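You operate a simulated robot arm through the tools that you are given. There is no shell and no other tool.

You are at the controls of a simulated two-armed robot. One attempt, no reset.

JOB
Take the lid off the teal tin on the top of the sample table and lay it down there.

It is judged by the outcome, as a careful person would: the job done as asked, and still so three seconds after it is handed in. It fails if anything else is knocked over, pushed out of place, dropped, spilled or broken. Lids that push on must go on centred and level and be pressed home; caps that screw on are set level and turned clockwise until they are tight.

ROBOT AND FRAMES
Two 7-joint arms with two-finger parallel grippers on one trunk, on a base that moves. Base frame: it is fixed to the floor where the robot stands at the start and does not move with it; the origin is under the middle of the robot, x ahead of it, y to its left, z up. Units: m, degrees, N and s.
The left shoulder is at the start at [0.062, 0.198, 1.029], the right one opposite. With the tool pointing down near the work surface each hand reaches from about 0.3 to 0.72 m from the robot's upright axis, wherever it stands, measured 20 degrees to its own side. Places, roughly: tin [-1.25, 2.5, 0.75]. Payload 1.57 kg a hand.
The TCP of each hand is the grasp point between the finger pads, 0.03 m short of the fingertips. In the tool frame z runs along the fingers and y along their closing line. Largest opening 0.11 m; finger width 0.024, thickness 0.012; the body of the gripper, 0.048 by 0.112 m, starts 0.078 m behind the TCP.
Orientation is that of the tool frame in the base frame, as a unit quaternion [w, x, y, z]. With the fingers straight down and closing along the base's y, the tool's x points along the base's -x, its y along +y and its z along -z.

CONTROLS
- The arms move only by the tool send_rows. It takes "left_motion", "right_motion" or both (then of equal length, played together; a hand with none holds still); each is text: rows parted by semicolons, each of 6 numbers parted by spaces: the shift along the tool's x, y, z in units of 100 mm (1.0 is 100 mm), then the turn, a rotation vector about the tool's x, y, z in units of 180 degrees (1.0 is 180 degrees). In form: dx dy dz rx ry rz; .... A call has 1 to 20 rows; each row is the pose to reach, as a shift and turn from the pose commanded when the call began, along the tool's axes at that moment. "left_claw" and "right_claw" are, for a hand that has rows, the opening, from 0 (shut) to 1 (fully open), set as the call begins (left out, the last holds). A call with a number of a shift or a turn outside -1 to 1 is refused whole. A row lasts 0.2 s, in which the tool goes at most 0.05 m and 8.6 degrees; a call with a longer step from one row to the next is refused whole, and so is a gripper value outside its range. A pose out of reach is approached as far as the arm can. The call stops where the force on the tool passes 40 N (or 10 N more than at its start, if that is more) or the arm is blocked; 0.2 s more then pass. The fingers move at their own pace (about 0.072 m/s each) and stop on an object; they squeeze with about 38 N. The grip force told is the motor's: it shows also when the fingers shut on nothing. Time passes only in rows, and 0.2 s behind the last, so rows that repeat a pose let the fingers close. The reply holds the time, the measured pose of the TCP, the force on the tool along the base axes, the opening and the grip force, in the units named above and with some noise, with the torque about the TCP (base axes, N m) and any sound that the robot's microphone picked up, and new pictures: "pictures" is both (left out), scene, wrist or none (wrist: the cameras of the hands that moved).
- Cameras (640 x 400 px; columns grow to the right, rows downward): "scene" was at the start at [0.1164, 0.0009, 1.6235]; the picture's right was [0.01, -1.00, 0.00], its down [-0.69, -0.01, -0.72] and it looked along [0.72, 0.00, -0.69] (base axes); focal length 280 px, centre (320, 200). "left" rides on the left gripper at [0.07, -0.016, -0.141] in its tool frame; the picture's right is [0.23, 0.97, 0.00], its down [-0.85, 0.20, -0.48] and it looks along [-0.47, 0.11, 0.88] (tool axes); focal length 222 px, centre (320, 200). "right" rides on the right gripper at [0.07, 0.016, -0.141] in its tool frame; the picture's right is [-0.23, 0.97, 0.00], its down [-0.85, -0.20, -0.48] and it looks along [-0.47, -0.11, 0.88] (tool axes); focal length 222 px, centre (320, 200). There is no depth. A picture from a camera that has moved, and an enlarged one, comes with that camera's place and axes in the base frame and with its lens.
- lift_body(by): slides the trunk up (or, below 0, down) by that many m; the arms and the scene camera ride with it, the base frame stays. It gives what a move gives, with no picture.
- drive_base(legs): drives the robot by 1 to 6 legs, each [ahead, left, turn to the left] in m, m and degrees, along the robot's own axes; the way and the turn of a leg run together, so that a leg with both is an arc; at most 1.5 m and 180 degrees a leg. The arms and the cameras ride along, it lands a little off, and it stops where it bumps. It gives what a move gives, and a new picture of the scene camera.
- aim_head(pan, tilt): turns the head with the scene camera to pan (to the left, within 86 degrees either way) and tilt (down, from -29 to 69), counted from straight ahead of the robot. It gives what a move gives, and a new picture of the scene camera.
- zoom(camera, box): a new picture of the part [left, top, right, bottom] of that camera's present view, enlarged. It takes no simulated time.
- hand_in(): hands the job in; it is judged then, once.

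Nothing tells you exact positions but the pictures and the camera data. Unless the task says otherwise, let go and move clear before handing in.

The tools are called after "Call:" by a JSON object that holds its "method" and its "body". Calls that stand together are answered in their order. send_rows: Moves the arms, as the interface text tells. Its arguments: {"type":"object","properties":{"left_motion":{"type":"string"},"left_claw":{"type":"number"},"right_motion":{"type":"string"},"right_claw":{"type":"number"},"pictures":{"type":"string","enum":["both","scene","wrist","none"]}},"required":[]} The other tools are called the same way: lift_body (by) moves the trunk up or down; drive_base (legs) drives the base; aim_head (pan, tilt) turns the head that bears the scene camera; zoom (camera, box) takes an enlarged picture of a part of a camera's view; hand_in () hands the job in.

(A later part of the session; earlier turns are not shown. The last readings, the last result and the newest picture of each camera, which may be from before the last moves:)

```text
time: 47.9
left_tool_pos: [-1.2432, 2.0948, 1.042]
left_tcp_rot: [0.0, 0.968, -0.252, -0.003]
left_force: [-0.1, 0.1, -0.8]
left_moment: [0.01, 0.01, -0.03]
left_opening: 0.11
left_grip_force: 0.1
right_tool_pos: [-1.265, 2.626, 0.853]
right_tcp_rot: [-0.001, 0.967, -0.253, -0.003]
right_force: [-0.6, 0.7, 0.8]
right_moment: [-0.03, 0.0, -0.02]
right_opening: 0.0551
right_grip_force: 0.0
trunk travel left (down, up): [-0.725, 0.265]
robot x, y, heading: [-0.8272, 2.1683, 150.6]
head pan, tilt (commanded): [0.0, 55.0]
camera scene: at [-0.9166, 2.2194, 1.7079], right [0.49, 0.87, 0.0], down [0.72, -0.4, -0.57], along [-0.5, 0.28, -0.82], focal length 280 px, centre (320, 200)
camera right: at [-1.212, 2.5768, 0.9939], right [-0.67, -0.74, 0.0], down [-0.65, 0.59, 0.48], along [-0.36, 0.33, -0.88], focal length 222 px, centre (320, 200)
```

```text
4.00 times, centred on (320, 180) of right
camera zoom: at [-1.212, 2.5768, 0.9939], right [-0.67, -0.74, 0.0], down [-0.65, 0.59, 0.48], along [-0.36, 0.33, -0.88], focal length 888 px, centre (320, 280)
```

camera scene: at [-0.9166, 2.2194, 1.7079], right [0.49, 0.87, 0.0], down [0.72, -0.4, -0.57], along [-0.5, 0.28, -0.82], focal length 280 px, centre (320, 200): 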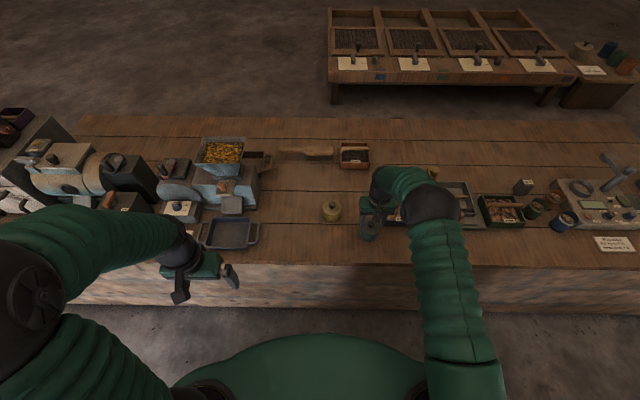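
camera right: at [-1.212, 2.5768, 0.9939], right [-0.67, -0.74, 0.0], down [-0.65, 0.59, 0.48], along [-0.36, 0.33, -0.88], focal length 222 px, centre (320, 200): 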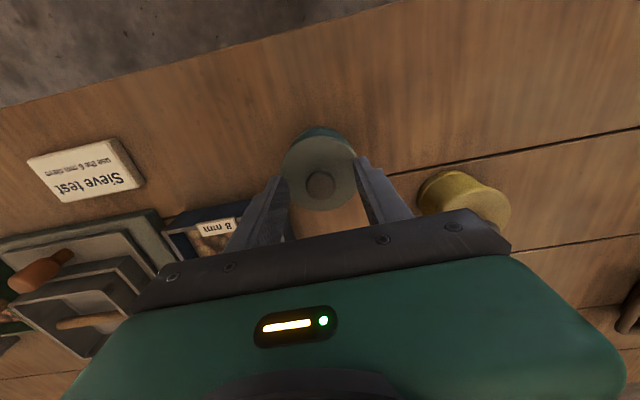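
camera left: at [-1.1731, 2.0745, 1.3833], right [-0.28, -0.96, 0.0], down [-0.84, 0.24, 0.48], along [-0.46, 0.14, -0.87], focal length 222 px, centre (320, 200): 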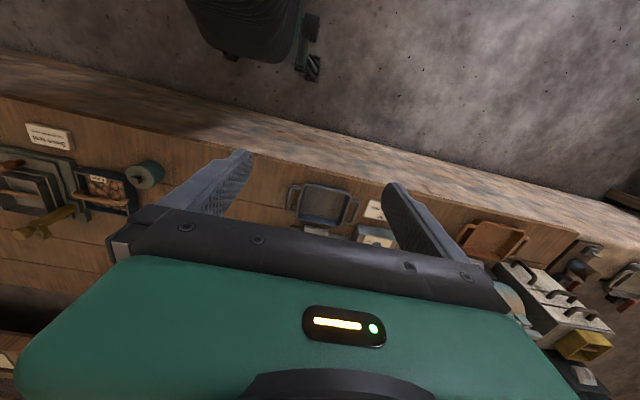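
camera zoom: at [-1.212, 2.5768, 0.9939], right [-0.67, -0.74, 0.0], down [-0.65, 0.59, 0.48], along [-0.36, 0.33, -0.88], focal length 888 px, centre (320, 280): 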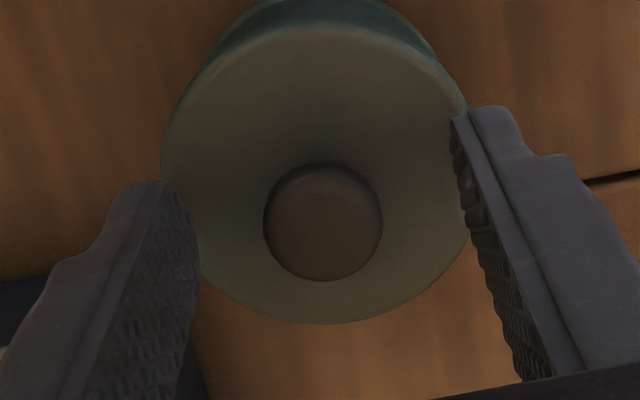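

The knob is centred between the fingers, with the tips about 8 mm above the lid. I'll close on the knob.

Call:
{"method": "send_rows", "body": {"right_motion": "0.01 0 0 0 0 0; 0.01 0 0 0 0 0; 0.01 0 0 0 0 0; 0.01 0 0 0 0 0; 0.01 0 0 0 0 0", "right_claw": 0, "pictures": "both"}}

Call:
{"method": "zoom", "body": {"camera": "scene", "box": [320, 180, 416, 240]}}

Call:
{"method": "zoom", "body": {"camera": "right", "box": [240, 130, 400, 230]}}

```text
time: 49.1
left_tool_pos: [-1.2439, 2.0958, 1.0423]
left_tcp_rot: [-0.001, 0.967, -0.253, -0.002]
left_force: [0.3, 0.2, -0.1]
left_moment: [-0.01, -0.01, 0.03]
left_opening: 0.1102
left_grip_force: 0.0
right_tool_pos: [-1.2634, 2.6259, 0.853]
right_tcp_rot: [-0.002, 0.968, -0.253, -0.002]
right_force: [-0.4, 0.2, -1.2]
right_moment: [-0.02, 0.0, 0.0]
right_opening: 0.0216
right_grip_force: 34.6
trunk travel left (down, up): [-0.725, 0.265]
robot x, y, heading: [-0.8267, 2.1701, 150.5]
head pan, tilt (commanded): [0.0, 55.0]
camera scene: at [-0.9169, 2.2197, 1.7079], right [0.49, 0.87, 0.0], down [0.72, -0.4, -0.57], along [-0.5, 0.28, -0.82], focal length 280 px, centre (320, 200)
camera right: at [-1.211, 2.5764, 0.9937], right [-0.67, -0.74, 0.0], down [-0.65, 0.59, 0.48], along [-0.36, 0.33, -0.88], focal length 222 px, centre (320, 200)
```

scene: 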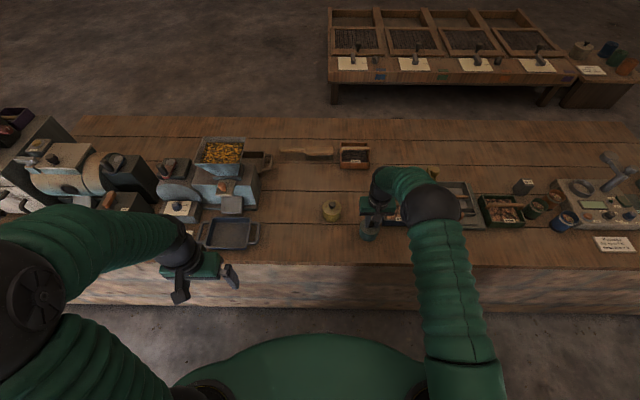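
right: 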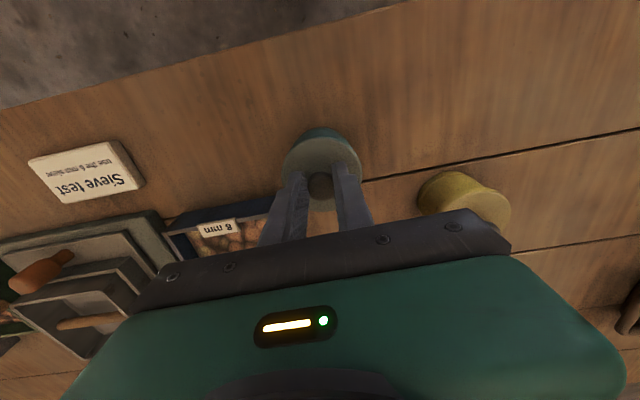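

```text
6.67 times, centred on (368, 210) of scene
camera zoom: at [-0.9169, 2.2197, 1.7079], right [0.49, 0.87, 0.0], down [0.72, -0.4, -0.57], along [-0.5, 0.28, -0.82], focal length 1866 px, centre (0, 133)
```

zoom: 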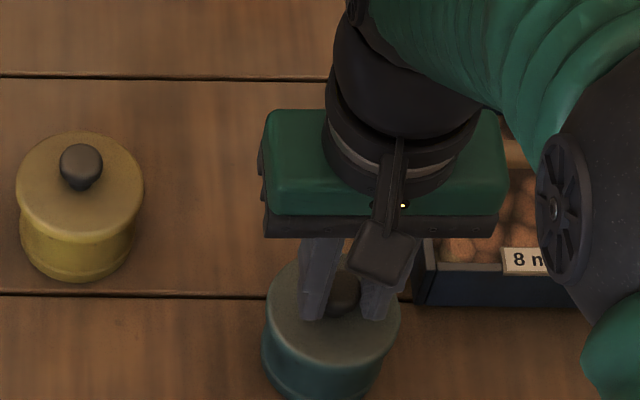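

```text
4.00 times, centred on (320, 180) of right
camera zoom: at [-1.211, 2.5764, 0.9937], right [-0.67, -0.74, 0.0], down [-0.65, 0.59, 0.48], along [-0.36, 0.33, -0.88], focal length 888 px, centre (320, 280)
```

zoom: 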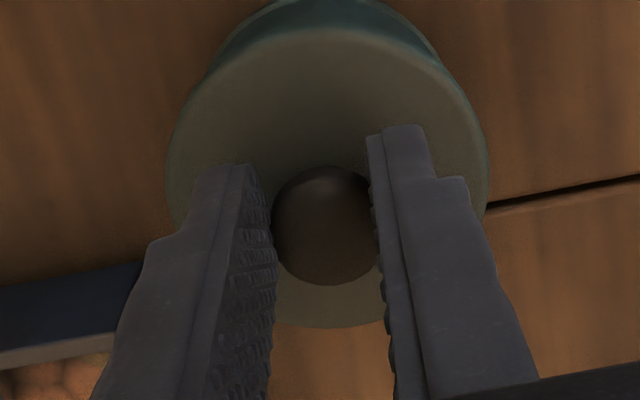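

The knob is held at a 21.6 mm opening with a 35 N grip. I'll lift slowly by 10 mm and see whether the lid comes away without the tin.

Call:
{"method": "send_rows", "body": {"right_motion": "0 0 -0.02 0 0 0; 0 0 -0.04 0 0 0; 0 0 -0.06 0 0 0; 0 0 -0.08 0 0 0; 0 0 -0.1 0 0 0; 0 0 -0.1 0 0 0", "right_claw": 0, "pictures": "both"}}

Call:
{"method": "zoom", "body": {"camera": "scene", "box": [320, 180, 416, 240]}}

Call:
{"method": "zoom", "body": {"camera": "right", "box": [240, 110, 400, 210]}}

```text
time: 50.5
left_tool_pos: [-1.2428, 2.0957, 1.0414]
left_tcp_rot: [-0.001, 0.967, -0.253, -0.003]
left_force: [0.6, -0.3, 0.8]
left_moment: [0.03, 0.03, 0.0]
left_opening: 0.1104
left_grip_force: 0.1
right_tool_pos: [-1.2626, 2.6254, 0.8637]
right_tcp_rot: [-0.001, 0.967, -0.253, -0.002]
right_force: [0.1, 0.1, 0.3]
right_moment: [-0.01, 0.02, 0.01]
right_opening: 0.0218
right_grip_force: 34.4
trunk travel left (down, up): [-0.725, 0.265]
robot x, y, heading: [-0.8252, 2.1712, 150.7]
head pan, tilt (commanded): [0.0, 55.0]
camera scene: at [-0.9169, 2.2197, 1.7079], right [0.49, 0.87, 0.0], down [0.72, -0.4, -0.57], along [-0.5, 0.28, -0.82], focal length 280 px, centre (320, 200)
camera right: at [-1.2111, 2.5768, 1.004], right [-0.67, -0.74, 0.0], down [-0.65, 0.59, 0.48], along [-0.36, 0.33, -0.88], focal length 222 px, centre (320, 200)
```

scene: 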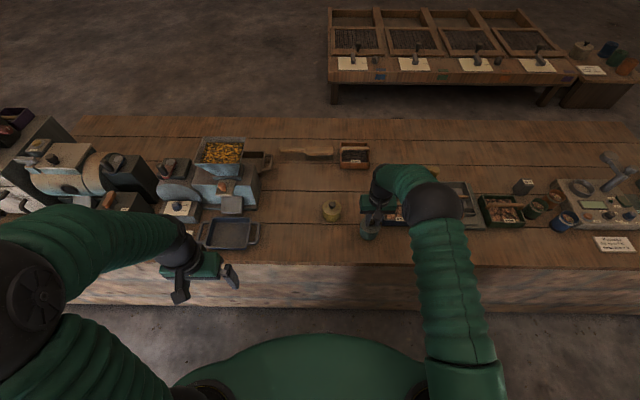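
right: 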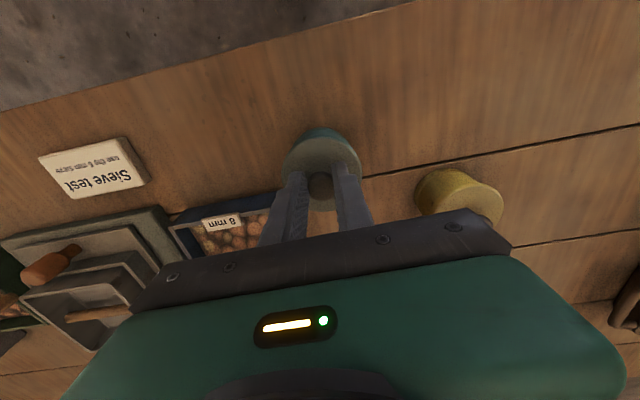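

```text
6.67 times, centred on (368, 210) of scene
camera zoom: at [-0.9169, 2.2197, 1.7079], right [0.49, 0.87, 0.0], down [0.72, -0.4, -0.57], along [-0.5, 0.28, -0.82], focal length 1866 px, centre (0, 133)
```

zoom: 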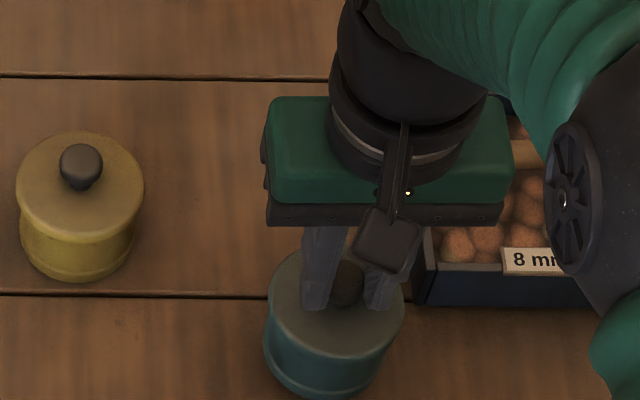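

```text
4.00 times, centred on (320, 160) of right
camera zoom: at [-1.2111, 2.5768, 1.004], right [-0.67, -0.74, 0.0], down [-0.65, 0.59, 0.48], along [-0.36, 0.33, -0.88], focal length 888 px, centre (320, 360)
```

zoom: 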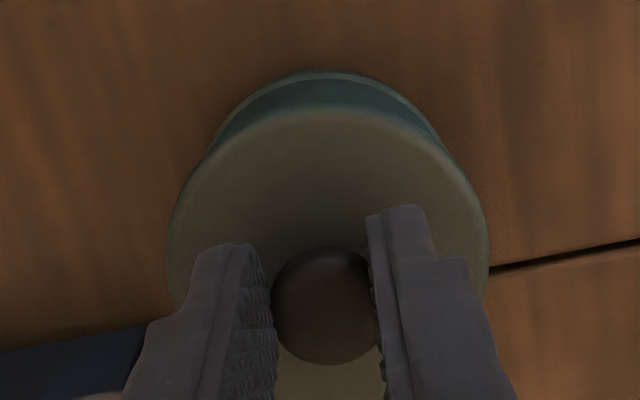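

The lid rose with the fingers, but I must check whether the tin body rose too. I'll look at its base more closely.

Call:
{"method": "zoom", "body": {"camera": "scene", "box": [320, 190, 416, 250]}}

Call:
{"method": "zoom", "body": {"camera": "right", "box": [270, 110, 370, 172]}}

Call:
{"method": "zoom", "body": {"camera": "left", "box": [80, 90, 240, 190]}}

```text
6.67 times, centred on (368, 220) of scene
camera zoom: at [-0.9169, 2.2197, 1.7079], right [0.49, 0.87, 0.0], down [0.72, -0.4, -0.57], along [-0.5, 0.28, -0.82], focal length 1866 px, centre (0, 67)
```

zoom: 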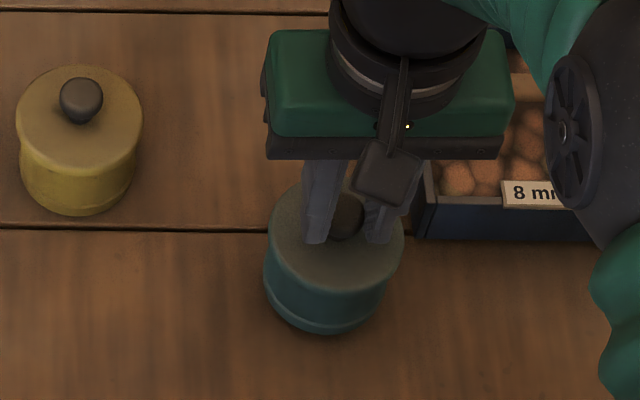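

```text
6.40 times, centred on (320, 141) of right
camera zoom: at [-1.2111, 2.5768, 1.004], right [-0.67, -0.74, 0.0], down [-0.65, 0.59, 0.48], along [-0.36, 0.33, -0.88], focal length 1422 px, centre (320, 578)
```

zoom: 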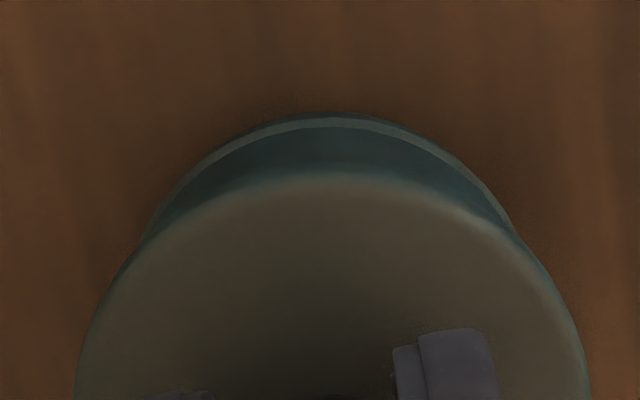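

```text
4.00 times, centred on (160, 140) of left
camera zoom: at [-1.1737, 2.0752, 1.1831], right [-0.28, -0.96, 0.0], down [-0.84, 0.24, 0.48], along [-0.46, 0.14, -0.88], focal length 888 px, centre (960, 440)
```

zoom: 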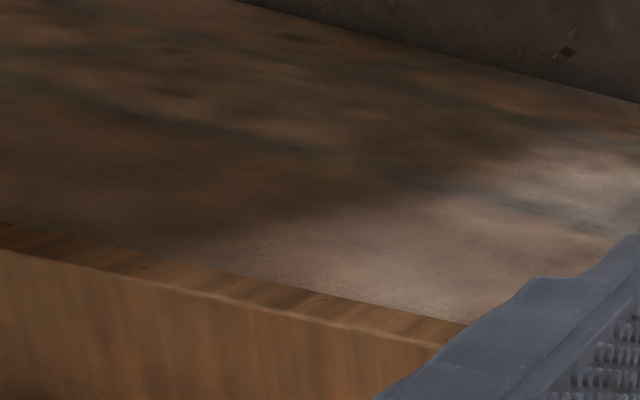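

The evidence on whether the body has risen is ambiguous so far. I'll enlarge the tin base strongly to look for a gap or shadow.

Call:
{"method": "zoom", "body": {"camera": "scene", "box": [350, 220, 390, 245]}}

Call:
{"method": "zoom", "body": {"camera": "scene", "box": [312, 195, 352, 220]}}

```text
16.00 times, centred on (370, 232) of scene
camera zoom: at [-0.9169, 2.2197, 1.7079], right [0.49, 0.87, 0.0], down [0.72, -0.4, -0.57], along [-0.5, 0.28, -0.82], focal length 4478 px, centre (-480, -320)
```

zoom: 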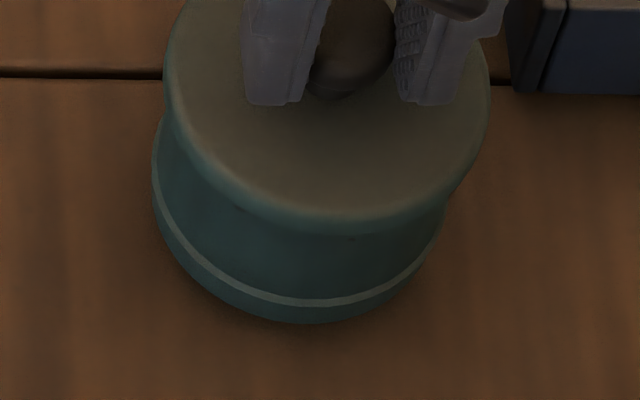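

```text
16.00 times, centred on (332, 208) of scene
camera zoom: at [-0.9169, 2.2197, 1.7079], right [0.49, 0.87, 0.0], down [0.72, -0.4, -0.57], along [-0.5, 0.28, -0.82], focal length 4478 px, centre (128, 80)
```

zoom: 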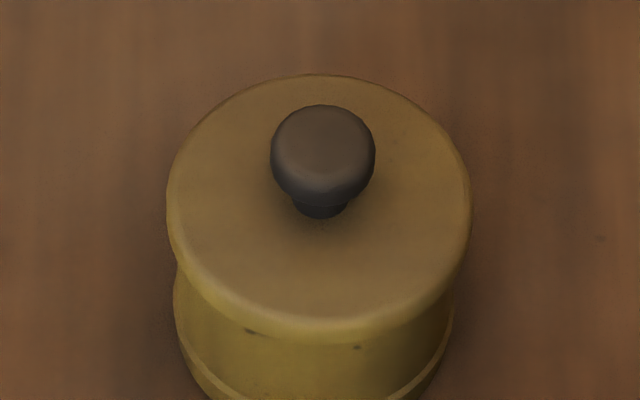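

The lid now overhangs to one side of the body, which suggests separation. I'll compare it with the closed mustard tin at the same scale.

Call:
{"method": "zoom", "body": {"camera": "scene", "box": [312, 202, 352, 227]}}

Call:
{"method": "zoom", "body": {"camera": "scene", "box": [350, 210, 390, 235]}}

```text
16.00 times, centred on (332, 214) of scene
camera zoom: at [-0.9169, 2.2197, 1.7079], right [0.49, 0.87, 0.0], down [0.72, -0.4, -0.57], along [-0.5, 0.28, -0.82], focal length 4478 px, centre (128, -32)
```

zoom: 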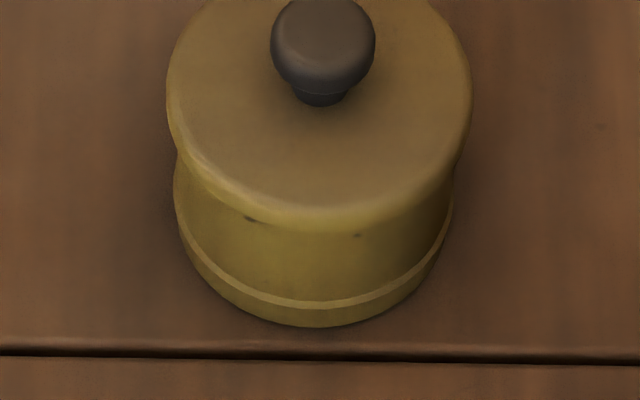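

```text
16.00 times, centred on (370, 222) of scene
camera zoom: at [-0.9169, 2.2197, 1.7079], right [0.49, 0.87, 0.0], down [0.72, -0.4, -0.57], along [-0.5, 0.28, -0.82], focal length 4478 px, centre (-480, -160)
```

zoom: 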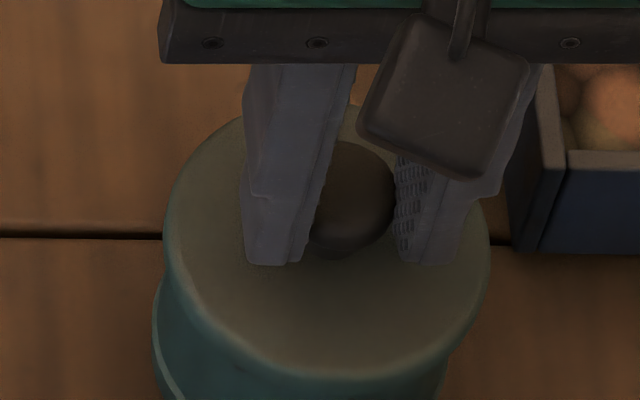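

Scaled against the closed mustard tin, the teal tin's lid-to-base distance hasn't grown, so the whole tin rose 10 mm with its lid and the fit is tight. I'll set it straight back down, let go, and bring the left hand in to hold the body while the right pulls the lid.

Call:
{"method": "send_rows", "body": {"right_motion": "0 0 0.02 0 0 0; 0 0 0.04 0 0 0; 0 0 0.06 0 0 0; 0 0 0.08 0 0 0; 0 0 0.09 0 0 0; 0 0 0.1 0 0 0; 0 0 0.1 0 0 0", "right_claw": 0, "pictures": "none"}}

Call:
{"method": "zoom", "body": {"camera": "scene", "box": [350, 220, 390, 245]}}

```text
time: 52.1
left_tool_pos: [-1.2433, 2.0953, 1.0422]
left_tcp_rot: [-0.001, 0.968, -0.253, -0.002]
left_force: [0.1, 0.0, -0.5]
left_moment: [0.01, -0.01, -0.02]
left_opening: 0.1099
left_grip_force: 0.0
right_tool_pos: [-1.2637, 2.6264, 0.8535]
right_tcp_rot: [-0.001, 0.967, -0.253, -0.003]
right_force: [0.1, 0.7, -1.0]
right_moment: [0.02, 0.0, -0.01]
right_opening: 0.0221
right_grip_force: 35.0
trunk travel left (down, up): [-0.725, 0.265]
robot x, y, heading: [-0.8233, 2.1665, 150.7]
head pan, tilt (commanded): [0.0, 55.0]
```

```text
16.00 times, centred on (370, 232) of scene
camera zoom: at [-0.9169, 2.2197, 1.7079], right [0.49, 0.87, 0.0], down [0.72, -0.4, -0.57], along [-0.5, 0.28, -0.82], focal length 4478 px, centre (-480, -320)
```

zoom: 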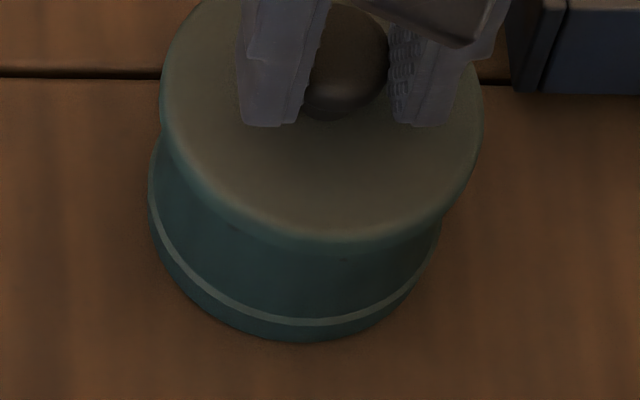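

Confirmed: the body's base has moved back down to its resting place, so the tin sits on the bench again and the lid is a tight push fit. I'll release the knob and raise and move the right hand aside, to make room for the left hand to grip the body.

Call:
{"method": "send_rows", "body": {"right_motion": "0 0 0 0 0 0; 0 0 0 0 0 0; 0 0 0 0 0 0; 0 0 -0.2 0 0 0; 0 0 -0.5 0 0 0; 0 0 -0.9 0 0 0; 0 0 -1.0 0 0 0; 0 0 -1.0 0 0 0", "right_claw": 0.5, "pictures": "scene"}}

Call:
{"method": "zoom", "body": {"camera": "scene", "box": [340, 205, 396, 240]}}

```text
time: 53.9
left_tool_pos: [-1.2438, 2.0959, 1.0413]
left_tcp_rot: [0.0, 0.967, -0.253, -0.003]
left_force: [0.0, 0.0, 0.7]
left_moment: [-0.01, 0.02, 0.02]
left_opening: 0.1099
left_grip_force: 0.0
right_tool_pos: [-1.2626, 2.6258, 0.9536]
right_tcp_rot: [-0.002, 0.968, -0.253, -0.003]
right_force: [0.6, 0.7, -0.4]
right_moment: [0.06, 0.0, -0.01]
right_opening: 0.0551
right_grip_force: 0.0
trunk travel left (down, up): [-0.725, 0.265]
robot x, y, heading: [-0.823, 2.1699, 150.8]
head pan, tilt (commanded): [0.0, 55.0]
camera scene: at [-0.9171, 2.2198, 1.7078], right [0.49, 0.87, 0.0], down [0.72, -0.4, -0.57], along [-0.5, 0.28, -0.82], focal length 280 px, centre (320, 200)
```

scene: 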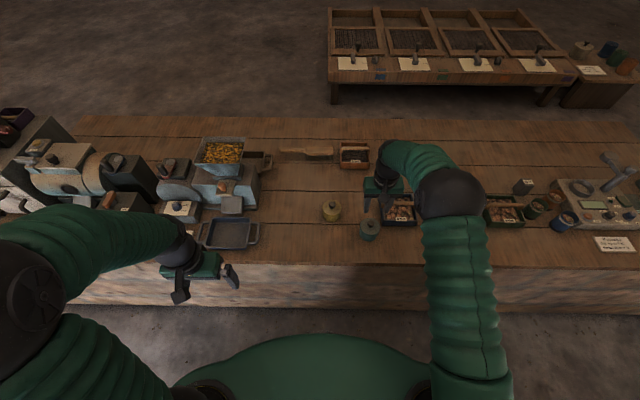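

```text
11.43 times, centred on (368, 222) of scene
camera zoom: at [-0.9171, 2.2198, 1.7078], right [0.49, 0.87, 0.0], down [0.72, -0.4, -0.57], along [-0.5, 0.28, -0.82], focal length 3198 px, centre (-229, -57)
```

zoom: 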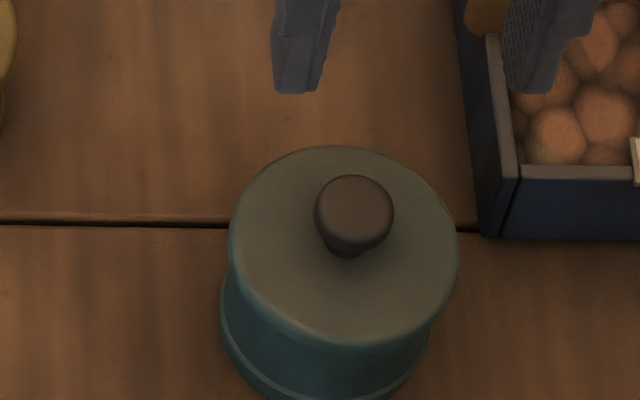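

The tin stands settled with its lid still on. I'll raise the trunk 0.1 m for arm room, then move the right hand aside to the right while the left comes forward over the bench front.

Call:
{"method": "lift_body", "body": {"by": 0.1}}

Call:
{"method": "send_rows", "body": {"left_motion": "-0.2 -0.2 0 0 0 0; -0.5 -0.5 0 0 0 0; -0.8 -0.8 0 0 0 0; -1.0 -1.0 0 0 0 0; -1.0 -1.0 0 0 0 0", "right_motion": "0 -0.2 0 0 0 0; 0 -0.5 0 0 0 0; 0 -0.8 0 0 0 0; 0 -1.0 0 0 0 0; 0 -1.0 0 0 0 0", "pictures": "none"}}

Call:
{"method": "send_rows", "body": {"left_motion": "-0.1 -0.3 0 0 0 0; -0.3 -0.7 0 0 0 0; -0.4 -1.0 0 0 0 0; -0.4 -1.0 0 0 0 0", "right_motion": "0 -0.3 0 0 0 0; 0 -0.7 0 0 0 0; 0 -1.0 0 0 0 0; 0 -1.0 0 0 0 0", "pictures": "scene"}}

```text
time: 55.3
left_tool_pos: [-1.243, 2.0949, 1.1427]
left_tcp_rot: [-0.001, 0.967, -0.253, -0.002]
left_force: [-0.4, 0.6, 0.1]
left_moment: [0.02, -0.01, 0.04]
left_opening: 0.1103
left_grip_force: 0.0
right_tool_pos: [-1.262, 2.6257, 1.0528]
right_tcp_rot: [0.0, 0.968, -0.253, -0.003]
right_force: [-0.1, -0.6, -0.7]
right_moment: [0.02, -0.02, -0.01]
right_opening: 0.0551
right_grip_force: 0.2
trunk travel left (down, up): [-0.825, 0.165]
robot x, y, heading: [-0.825, 2.1663, 150.9]
head pan, tilt (commanded): [0.0, 55.0]
```

```text
time: 56.5
left_tool_pos: [-1.2812, 2.2336, 1.1438]
left_tcp_rot: [0.0, 0.967, -0.254, -0.003]
left_force: [1.0, 0.4, 0.0]
left_moment: [0.0, 0.05, 0.01]
left_opening: 0.11
left_grip_force: 0.0
right_tool_pos: [-1.2124, 2.714, 1.0528]
right_tcp_rot: [-0.001, 0.967, -0.253, -0.004]
right_force: [0.1, 0.5, 0.5]
right_moment: [0.02, -0.01, 0.01]
right_opening: 0.0551
right_grip_force: 0.1
trunk travel left (down, up): [-0.825, 0.165]
robot x, y, heading: [-0.8212, 2.1676, 150.7]
head pan, tilt (commanded): [0.0, 55.0]
```

```text
time: 57.5
left_tool_pos: [-1.2681, 2.3385, 1.1425]
left_tcp_rot: [-0.001, 0.967, -0.253, -0.004]
left_force: [-0.4, -0.1, 0.0]
left_moment: [-0.02, 0.01, 0.01]
left_opening: 0.1097
left_grip_force: 0.0
right_tool_pos: [-1.1664, 2.7989, 1.0531]
right_tcp_rot: [-0.001, 0.967, -0.253, -0.004]
right_force: [0.6, -0.7, 0.1]
right_moment: [-0.01, 0.0, 0.02]
right_opening: 0.0548
right_grip_force: 0.0
trunk travel left (down, up): [-0.825, 0.165]
robot x, y, heading: [-0.8225, 2.1686, 150.6]
head pan, tilt (commanded): [0.0, 55.0]
camera scene: at [-0.916, 2.2214, 1.8079], right [0.49, 0.87, 0.0], down [0.72, -0.4, -0.57], along [-0.5, 0.28, -0.82], focal length 280 px, centre (320, 200)
```

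scene: 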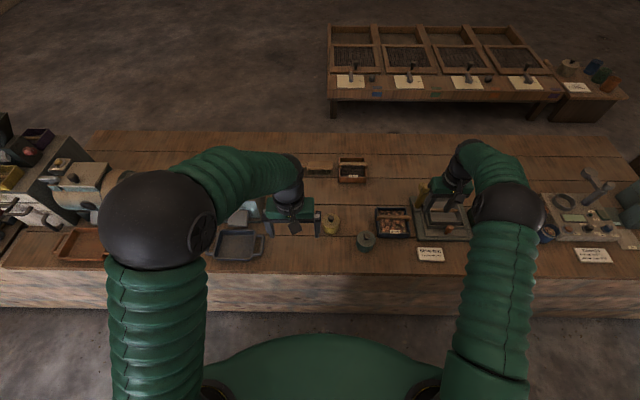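

Left hand is at [-1.268, 2.339, 1.14] and the right hand is clear to the right. I'll bring the left hand towards the tin and turn it to point forward-right and 30° down, high above the bench front.

Call:
{"method": "send_rows", "body": {"left_motion": "-0.04 -0.25 0 0 0 0; -0.08 -0.55 0 0 0 0; -0.15 -0.95 0 0 0 0; -0.15 -0.95 0 0 0 0", "pictures": "none"}}

Call:
{"method": "send_rows", "body": {"left_motion": "-0.0133 -0.0792 0.05 0.00727 -0.02712 0.01258; -0.0267 -0.1583 0.1 0.01453 -0.05423 0.02517; -0.04 -0.2375 0.15 0.0218 -0.08135 0.03775; -0.0533 -0.3167 0.2 0.02907 -0.10847 0.05033; -0.0667 -0.3958 0.25 0.03633 -0.13558 0.06292; -0.08 -0.475 0.3 0.0436 -0.1627 0.0755; -0.0933 -0.5542 0.35 0.05087 -0.18982 0.08808; -0.1067 -0.6333 0.4 0.05813 -0.21693 0.10067; -0.12 -0.7125 0.45 0.0654 -0.24405 0.11325; -0.1333 -0.7917 0.5 0.07267 -0.27117 0.12583; -0.1467 -0.8708 0.55 0.07993 -0.29828 0.13842; -0.16 -0.95 0.6 0.0872 -0.3254 0.151; -0.16 -0.95 0.6 0.0872 -0.3254 0.151", "pictures": "both"}}

```text
time: 58.5
left_tool_pos: [-1.2361, 2.4295, 1.1434]
left_tcp_rot: [0.0, 0.967, -0.254, -0.002]
left_force: [0.7, -0.2, -1.1]
left_moment: [0.03, 0.03, 0.01]
left_opening: 0.1099
left_grip_force: 0.0
right_tool_pos: [-1.1662, 2.7977, 1.0533]
right_tcp_rot: [-0.001, 0.967, -0.253, -0.003]
right_force: [0.1, 1.2, -0.9]
right_moment: [0.01, -0.01, 0.02]
right_opening: 0.0551
right_grip_force: 0.2
trunk travel left (down, up): [-0.825, 0.165]
robot x, y, heading: [-0.8236, 2.169, 150.7]
head pan, tilt (commanded): [0.0, 55.0]
```

```text
time: 60.0
left_tool_pos: [-1.3081, 2.432, 1.1499]
left_tcp_rot: [-0.141, 0.912, -0.261, -0.284]
left_force: [-0.3, 0.6, 0.5]
left_moment: [0.03, 0.06, 0.04]
left_opening: 0.1099
left_grip_force: 0.0
right_tool_pos: [-1.1637, 2.7999, 1.0543]
right_tcp_rot: [-0.001, 0.968, -0.253, -0.005]
right_force: [-0.6, 0.0, 0.4]
right_moment: [0.01, 0.01, 0.01]
right_opening: 0.055
right_grip_force: 0.1
trunk travel left (down, up): [-0.825, 0.165]
robot x, y, heading: [-0.8255, 2.1671, 150.9]
head pan, tilt (commanded): [0.0, 55.0]
stopped in row 7 (left hand): the arm was blocked; the commanded pose is now the measured one
camera scene: at [-0.9158, 2.2222, 1.8089], right [0.49, 0.87, 0.0], down [0.72, -0.4, -0.57], along [-0.5, 0.28, -0.82], focal length 280 px, centre (320, 200)
camera left: at [-1.1872, 2.3601, 1.2241], right [-0.38, -0.89, -0.24], down [-0.5, -0.02, 0.87], along [-0.78, 0.45, -0.44], focal length 222 px, centre (320, 200)
```

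scene: 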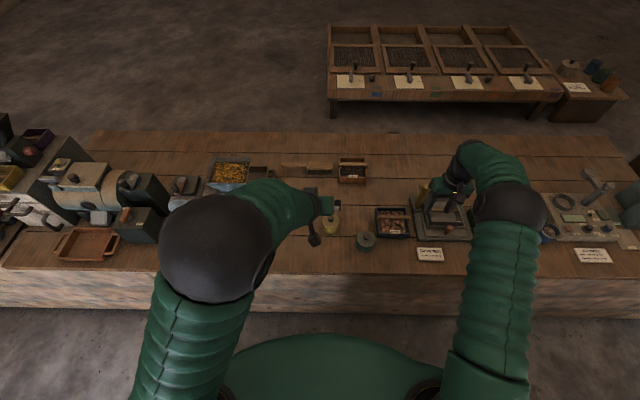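
left: 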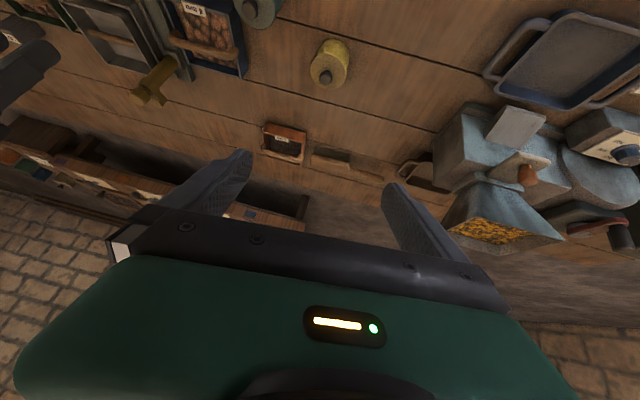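

The left arm was blocked partway: that wrist angle doesn't suit this elbow-out arm. Pointing the hand more to the right (along its forearm) should be easier and still clears the mustard tin. I'll turn to that orientation up here first.

Call:
{"method": "send_rows", "body": {"left_motion": "0 0 0 0.0232 -0.0115 0.0255; 0 0 0 0.0464 -0.023 0.051; 0 0 0 0.0697 -0.0344 0.0765; 0 0 0 0.0929 -0.0459 0.102; 0 0 0 0.1161 -0.0574 0.1275; 0 0 0 0.1393 -0.0689 0.153; 0 0 0 0.1626 -0.0803 0.1785; 0 0 0 0.1858 -0.0918 0.204; 0 0 0 0.209 -0.1033 0.2295; 0 0 0 0.209 -0.1033 0.2295", "pictures": "both"}}

```text
time: 62.2
left_tool_pos: [-1.3001, 2.435, 1.1426]
left_tcp_rot: [0.353, -0.613, 0.616, 0.347]
left_force: [-0.3, 0.8, -0.5]
left_moment: [0.04, 0.03, -0.01]
left_opening: 0.1102
left_grip_force: 0.0
right_tool_pos: [-1.1634, 2.7998, 1.053]
right_tcp_rot: [-0.001, 0.968, -0.253, -0.004]
right_force: [0.2, 0.7, -0.5]
right_moment: [-0.01, 0.02, 0.01]
right_opening: 0.0548
right_grip_force: 0.0
trunk travel left (down, up): [-0.825, 0.165]
robot x, y, heading: [-0.8242, 2.1682, 150.7]
head pan, tilt (commanded): [0.0, 55.0]
camera scene: at [-0.9168, 2.2215, 1.8078], right [0.49, 0.87, 0.0], down [0.72, -0.4, -0.57], along [-0.5, 0.28, -0.82], focal length 280 px, centre (320, 200)
camera left: at [-1.2846, 2.2784, 1.1555], right [-0.97, -0.11, -0.2], down [-0.21, 0.02, 0.98], along [-0.1, 0.99, -0.05], focal length 222 px, centre (320, 200)
```

scene: 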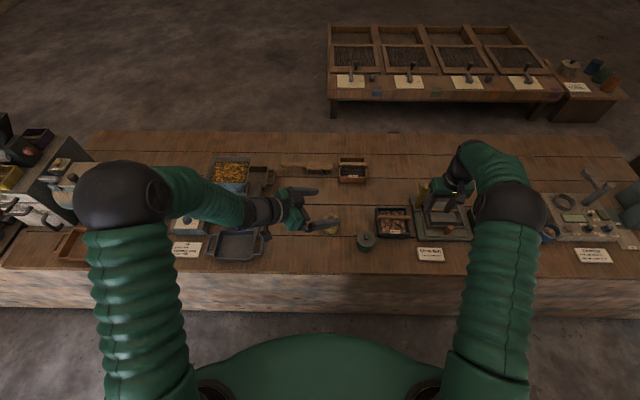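
left: 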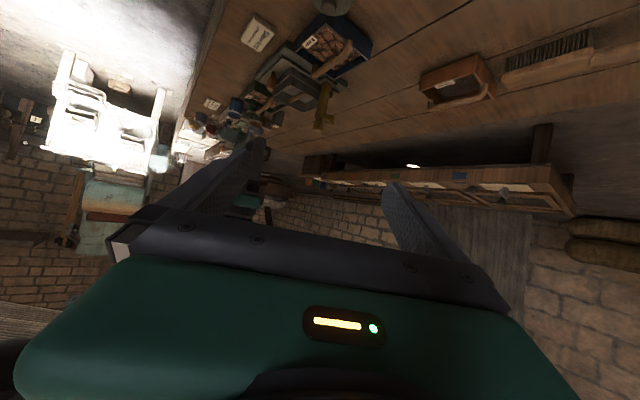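

The left hand now has the wanted orientation: pointing right and about 30° down, with the fingers closing horizontally. I'll lower it in steps towards a stand-off point left of the tin.

Call:
{"method": "send_rows", "body": {"left_motion": "0.175 -0.027 0.17 0 0 0; 0.35 -0.054 0.34 0 0 0; 0.525 -0.081 0.51 0 0 0; 0.7 -0.108 0.68 0 0 0; 0.7 -0.108 0.68 0 0 0", "pictures": "none"}}

Call:
{"method": "send_rows", "body": {"left_motion": "0.175 -0.027 0.17 0 0 0; 0.35 -0.054 0.34 0 0 0; 0.525 -0.081 0.51 0 0 0; 0.7 -0.108 0.68 0 0 0; 0.7 -0.108 0.68 0 0 0", "left_claw": 0.85, "pictures": "both"}}

```text
time: 63.4
left_tool_pos: [-1.2897, 2.4593, 1.0467]
left_tcp_rot: [0.354, -0.613, 0.616, 0.347]
left_force: [-0.8, -0.5, -0.5]
left_moment: [0.0, -0.01, 0.0]
left_opening: 0.1101
left_grip_force: 0.1
right_tool_pos: [-1.1636, 2.7993, 1.0533]
right_tcp_rot: [-0.001, 0.967, -0.253, -0.004]
right_force: [0.3, -0.1, 0.0]
right_moment: [0.01, 0.0, 0.0]
right_opening: 0.0551
right_grip_force: 0.1
trunk travel left (down, up): [-0.825, 0.165]
robot x, y, heading: [-0.8256, 2.167, 150.8]
head pan, tilt (commanded): [0.0, 55.0]
```

```text
time: 64.6
left_tool_pos: [-1.2762, 2.4831, 0.953]
left_tcp_rot: [0.354, -0.612, 0.616, 0.347]
left_force: [0.5, 0.1, 0.6]
left_moment: [0.0, 0.0, -0.02]
left_opening: 0.0934
left_grip_force: 0.2
right_tool_pos: [-1.1633, 2.8002, 1.0533]
right_tcp_rot: [-0.002, 0.968, -0.253, -0.003]
right_force: [0.3, 0.2, 0.3]
right_moment: [0.02, -0.01, -0.02]
right_opening: 0.0549
right_grip_force: 0.1
trunk travel left (down, up): [-0.825, 0.165]
robot x, y, heading: [-0.8235, 2.1648, 150.7]
head pan, tilt (commanded): [0.0, 55.0]
camera scene: at [-0.9171, 2.2224, 1.8078], right [0.49, 0.87, 0.0], down [0.72, -0.4, -0.57], along [-0.5, 0.28, -0.82], focal length 280 px, centre (320, 200)
camera left: at [-1.2608, 2.3246, 0.9659], right [-0.97, -0.11, -0.2], down [-0.21, 0.03, 0.98], along [-0.1, 0.99, -0.05], focal length 222 px, centre (320, 200)
```

scene: 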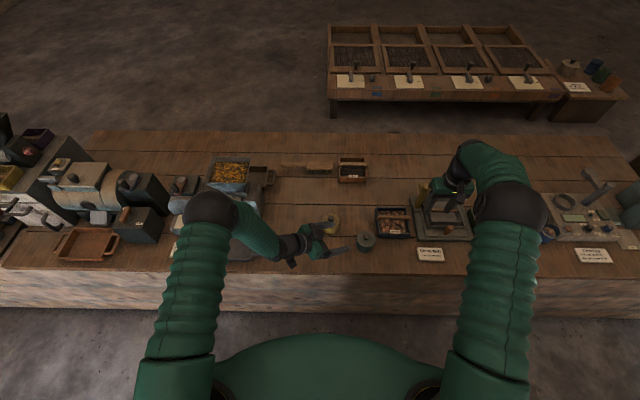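
left: 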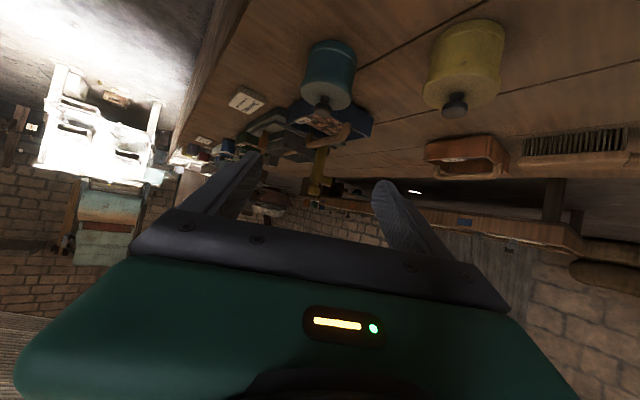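

The tin is ahead of the left fingers and the path is clear. I'll complete the descent to the stand-off point.

Call:
{"method": "send_rows", "body": {"left_motion": "0.18 -0.025 0.164 0 0 0; 0.36 -0.05 0.328 0 0 0; 0.54 -0.075 0.492 0 0 0; 0.717 -0.098 0.655 0 0 0; 0.717 -0.098 0.655 0 0 0", "left_claw": 0.85, "pictures": "both"}}

Call:
{"method": "zoom", "body": {"camera": "scene", "box": [290, 190, 402, 260]}}

Call:
{"method": "zoom", "body": {"camera": "left", "box": [180, 20, 500, 220]}}

```text
time: 65.8
left_tool_pos: [-1.264, 2.5005, 0.8578]
left_tcp_rot: [0.354, -0.613, 0.615, 0.347]
left_force: [0.2, -0.8, 1.3]
left_moment: [0.0, 0.03, -0.01]
left_opening: 0.0937
left_grip_force: 0.0
right_tool_pos: [-1.1641, 2.7993, 1.0544]
right_tcp_rot: [-0.001, 0.967, -0.253, -0.004]
right_force: [0.1, 0.1, 0.1]
right_moment: [-0.02, -0.03, 0.01]
right_opening: 0.055
right_grip_force: 0.2
trunk travel left (down, up): [-0.825, 0.165]
robot x, y, heading: [-0.8265, 2.1695, 151.0]
head pan, tilt (commanded): [0.0, 55.0]
camera scene: at [-0.9169, 2.2226, 1.8078], right [0.49, 0.87, 0.0], down [0.72, -0.4, -0.57], along [-0.5, 0.28, -0.82], focal length 280 px, centre (320, 200)
camera left: at [-1.2501, 2.3441, 0.8703], right [-0.97, -0.11, -0.2], down [-0.21, 0.03, 0.98], along [-0.1, 0.99, -0.05], focal length 222 px, centre (320, 200)
```

scene: 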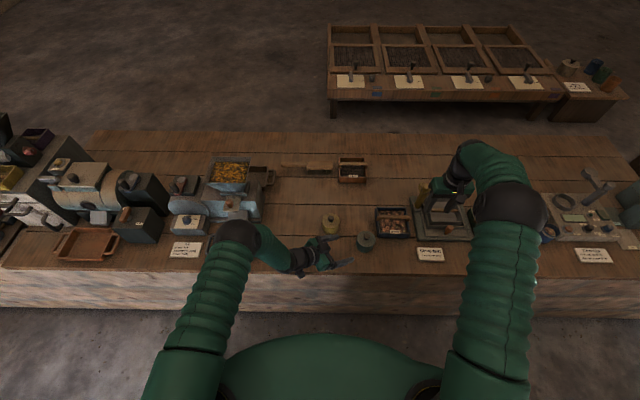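
left: 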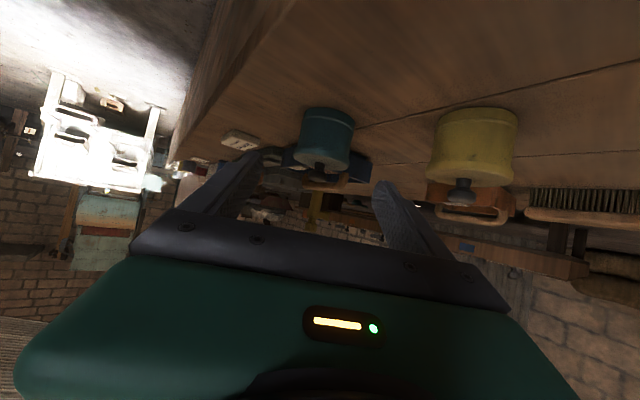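

```text
5.71 times, centred on (346, 225) of scene
camera zoom: at [-0.9169, 2.2226, 1.8078], right [0.49, 0.87, 0.0], down [0.72, -0.4, -0.57], along [-0.5, 0.28, -0.82], focal length 1599 px, centre (171, 57)
```

zoom: 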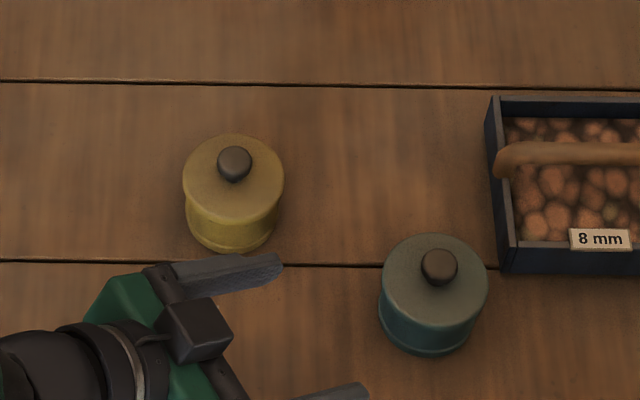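

```text
2.00 times, centred on (340, 120) of left
camera zoom: at [-1.2501, 2.3441, 0.8703], right [-0.97, -0.11, -0.2], down [-0.21, 0.03, 0.98], along [-0.1, 0.99, -0.05], focal length 444 px, centre (280, 360)
```

zoom: 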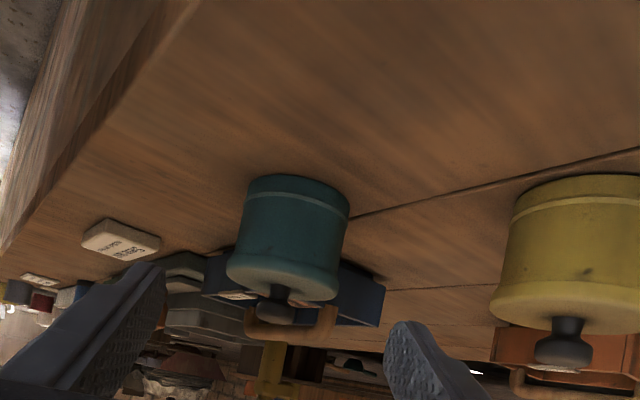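

The tin stands between the open left fingers' lanes, a few mm off-centre as seen by the left camera. I'll go half the remaining way in with a small sideways correction and re-measure.

Call:
{"method": "send_rows", "body": {"left_motion": "0 0.05 0.15 0 0 0; 0 0.06 0.3 0 0 0; 0 0.06 0.45 0 0 0; 0.007 0.06 0.6 0 0 0; 0.007 0.06 0.6 0 0 0", "left_claw": 0.85, "pictures": "wrist"}}

Call:
{"method": "zoom", "body": {"camera": "left", "box": [220, 20, 460, 170]}}

Call:
{"method": "zoom", "body": {"camera": "scene", "box": [322, 205, 402, 255]}}

```text
time: 67.0
left_tool_pos: [-1.2702, 2.5527, 0.8256]
left_tcp_rot: [0.354, -0.613, 0.615, 0.347]
left_force: [1.0, 0.3, -0.5]
left_moment: [0.01, 0.03, 0.02]
left_opening: 0.0936
left_grip_force: 0.1
right_tool_pos: [-1.1638, 2.7989, 1.0526]
right_tcp_rot: [-0.001, 0.967, -0.253, -0.003]
right_force: [-0.8, 0.3, 0.2]
right_moment: [-0.01, 0.03, -0.02]
right_opening: 0.0552
right_grip_force: 0.1
trunk travel left (down, up): [-0.825, 0.165]
robot x, y, heading: [-0.8243, 2.1696, 150.4]
head pan, tilt (commanded): [0.0, 55.0]
camera left: at [-1.2562, 2.3957, 0.8391], right [-0.97, -0.11, -0.2], down [-0.21, 0.03, 0.98], along [-0.1, 0.99, -0.05], focal length 222 px, centre (320, 200)
```

left: 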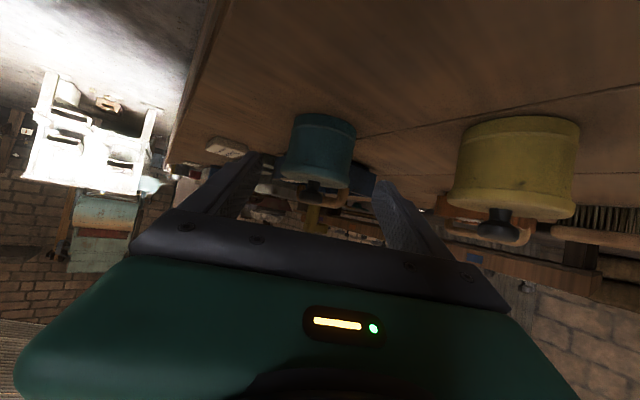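

```text
2.67 times, centred on (340, 95) of left
camera zoom: at [-1.2562, 2.3957, 0.8391], right [-0.97, -0.11, -0.2], down [-0.21, 0.03, 0.98], along [-0.1, 0.99, -0.05], focal length 592 px, centre (267, 480)
```

zoom: 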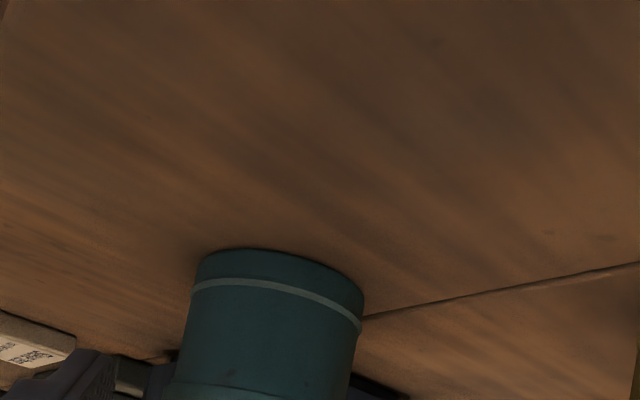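

```text
8.00 times, centred on (362, 230) of scene
camera zoom: at [-0.9168, 2.2229, 1.8078], right [0.49, 0.87, 0.0], down [0.72, -0.4, -0.57], along [-0.5, 0.28, -0.82], focal length 2239 px, centre (-16, -40)
```

zoom: 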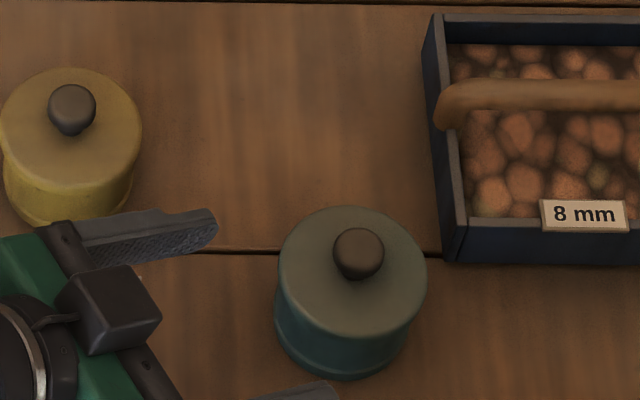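

By the left camera the tin is now within 2 mm of the finger centreline. I'll move on so the fingertips straddle the tin's body below the lid rim, stopping just short to check heights.

Call:
{"method": "send_rows", "body": {"left_motion": "0 0.02 0.15 0 0 0; 0 0.02 0.3 0 0 0; 0 0.02 0.42 0 0 0; 0 0.02 0.5 0 0 0; 0 0.02 0.5 0 0 0", "left_claw": 0.85, "pictures": "wrist"}}

Call:
{"method": "zoom", "body": {"camera": "left", "box": [200, 60, 440, 210]}}

Call:
{"method": "zoom", "body": {"camera": "scene", "box": [342, 215, 398, 250]}}

```text
time: 68.4
left_tool_pos: [-1.2886, 2.6086, 0.8234]
left_tcp_rot: [0.354, -0.605, 0.613, 0.365]
left_force: [0.0, 0.0, -1.0]
left_moment: [0.04, 0.01, 0.0]
left_opening: 0.0933
left_grip_force: 0.1
right_tool_pos: [-1.1637, 2.7997, 1.0546]
right_tcp_rot: [-0.002, 0.967, -0.253, -0.005]
right_force: [0.8, -0.2, -0.4]
right_moment: [-0.02, -0.02, 0.02]
right_opening: 0.055
right_grip_force: 0.0
trunk travel left (down, up): [-0.825, 0.165]
robot x, y, heading: [-0.8286, 2.1686, 150.5]
head pan, tilt (commanded): [0.0, 55.0]
stopped in row 5 (left hand): the arm was blocked; the commanded pose is now the measured one
camera left: at [-1.2721, 2.4514, 0.8316], right [-0.98, -0.11, -0.18], down [-0.18, 0.0, 0.98], along [-0.11, 0.99, -0.02], focal length 222 px, centre (320, 200)
```

left: 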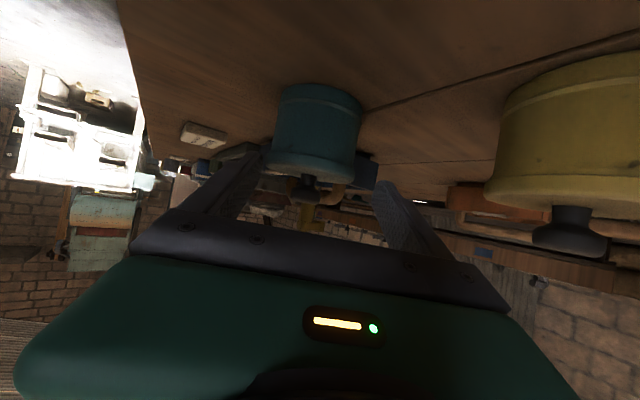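

```text
2.67 times, centred on (320, 135) of left
camera zoom: at [-1.2721, 2.4514, 0.8316], right [-0.98, -0.11, -0.18], down [-0.18, 0.0, 0.98], along [-0.11, 0.99, -0.02], focal length 592 px, centre (320, 373)
```

zoom: 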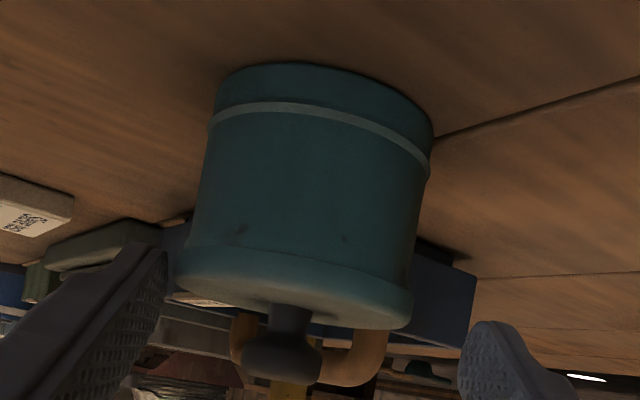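

```text
11.43 times, centred on (370, 232) of scene
camera zoom: at [-0.9163, 2.2228, 1.8078], right [0.49, 0.87, 0.0], down [0.72, -0.4, -0.57], along [-0.5, 0.28, -0.82], focal length 3198 px, centre (-251, -171)
```

zoom: 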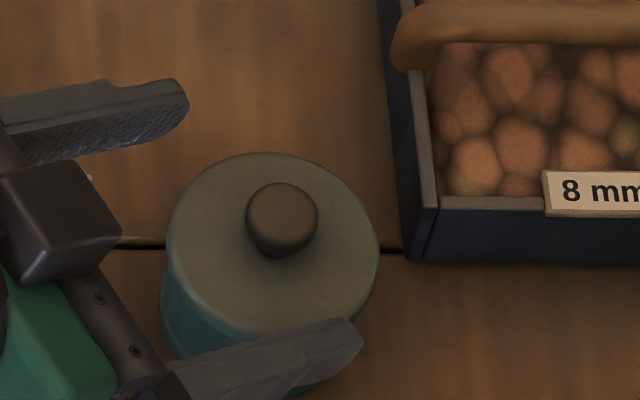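

The left arm stopped short, apparently limited, and the hand is now a little high and forward of where I wanted it. I'll look at the whole scene before doing anything else.

Call:
{"method": "zoom", "body": {"camera": "scene", "box": [160, 150, 480, 350]}}

Call:
{"method": "zoom", "body": {"camera": "right", "box": [0, 0, 640, 400]}}

```text
2.00 times, centred on (320, 250) of scene
camera zoom: at [-0.9163, 2.2228, 1.8078], right [0.49, 0.87, 0.0], down [0.72, -0.4, -0.57], along [-0.5, 0.28, -0.82], focal length 560 px, centre (320, 100)
```

zoom: 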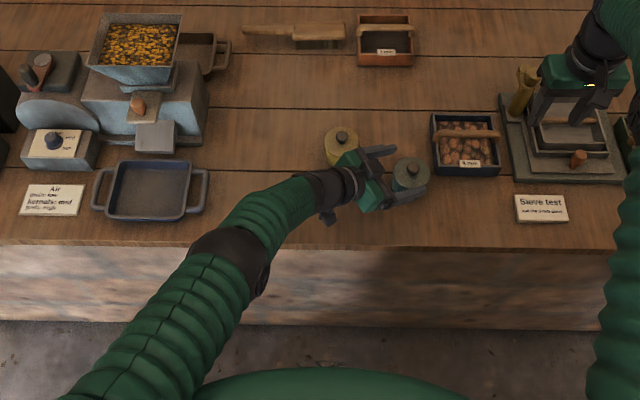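

```text
1.00 times, centred on (320, 200) of right (not enlarged: the box is as wide or as high as the picture)
camera zoom: at [-1.1096, 2.7491, 1.1955], right [-0.67, -0.74, 0.0], down [-0.64, 0.59, 0.49], along [-0.36, 0.33, -0.87], focal length 222 px, centre (320, 200)
```

zoom: 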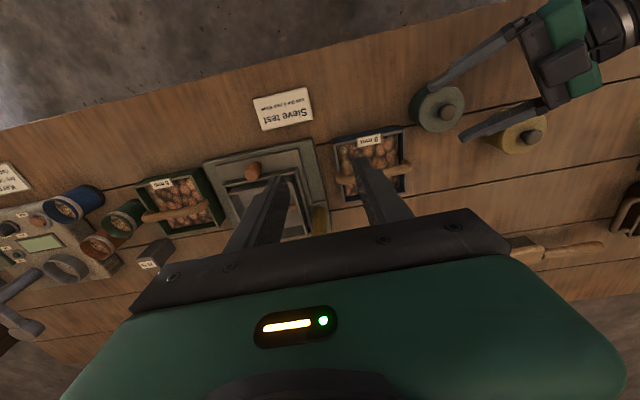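

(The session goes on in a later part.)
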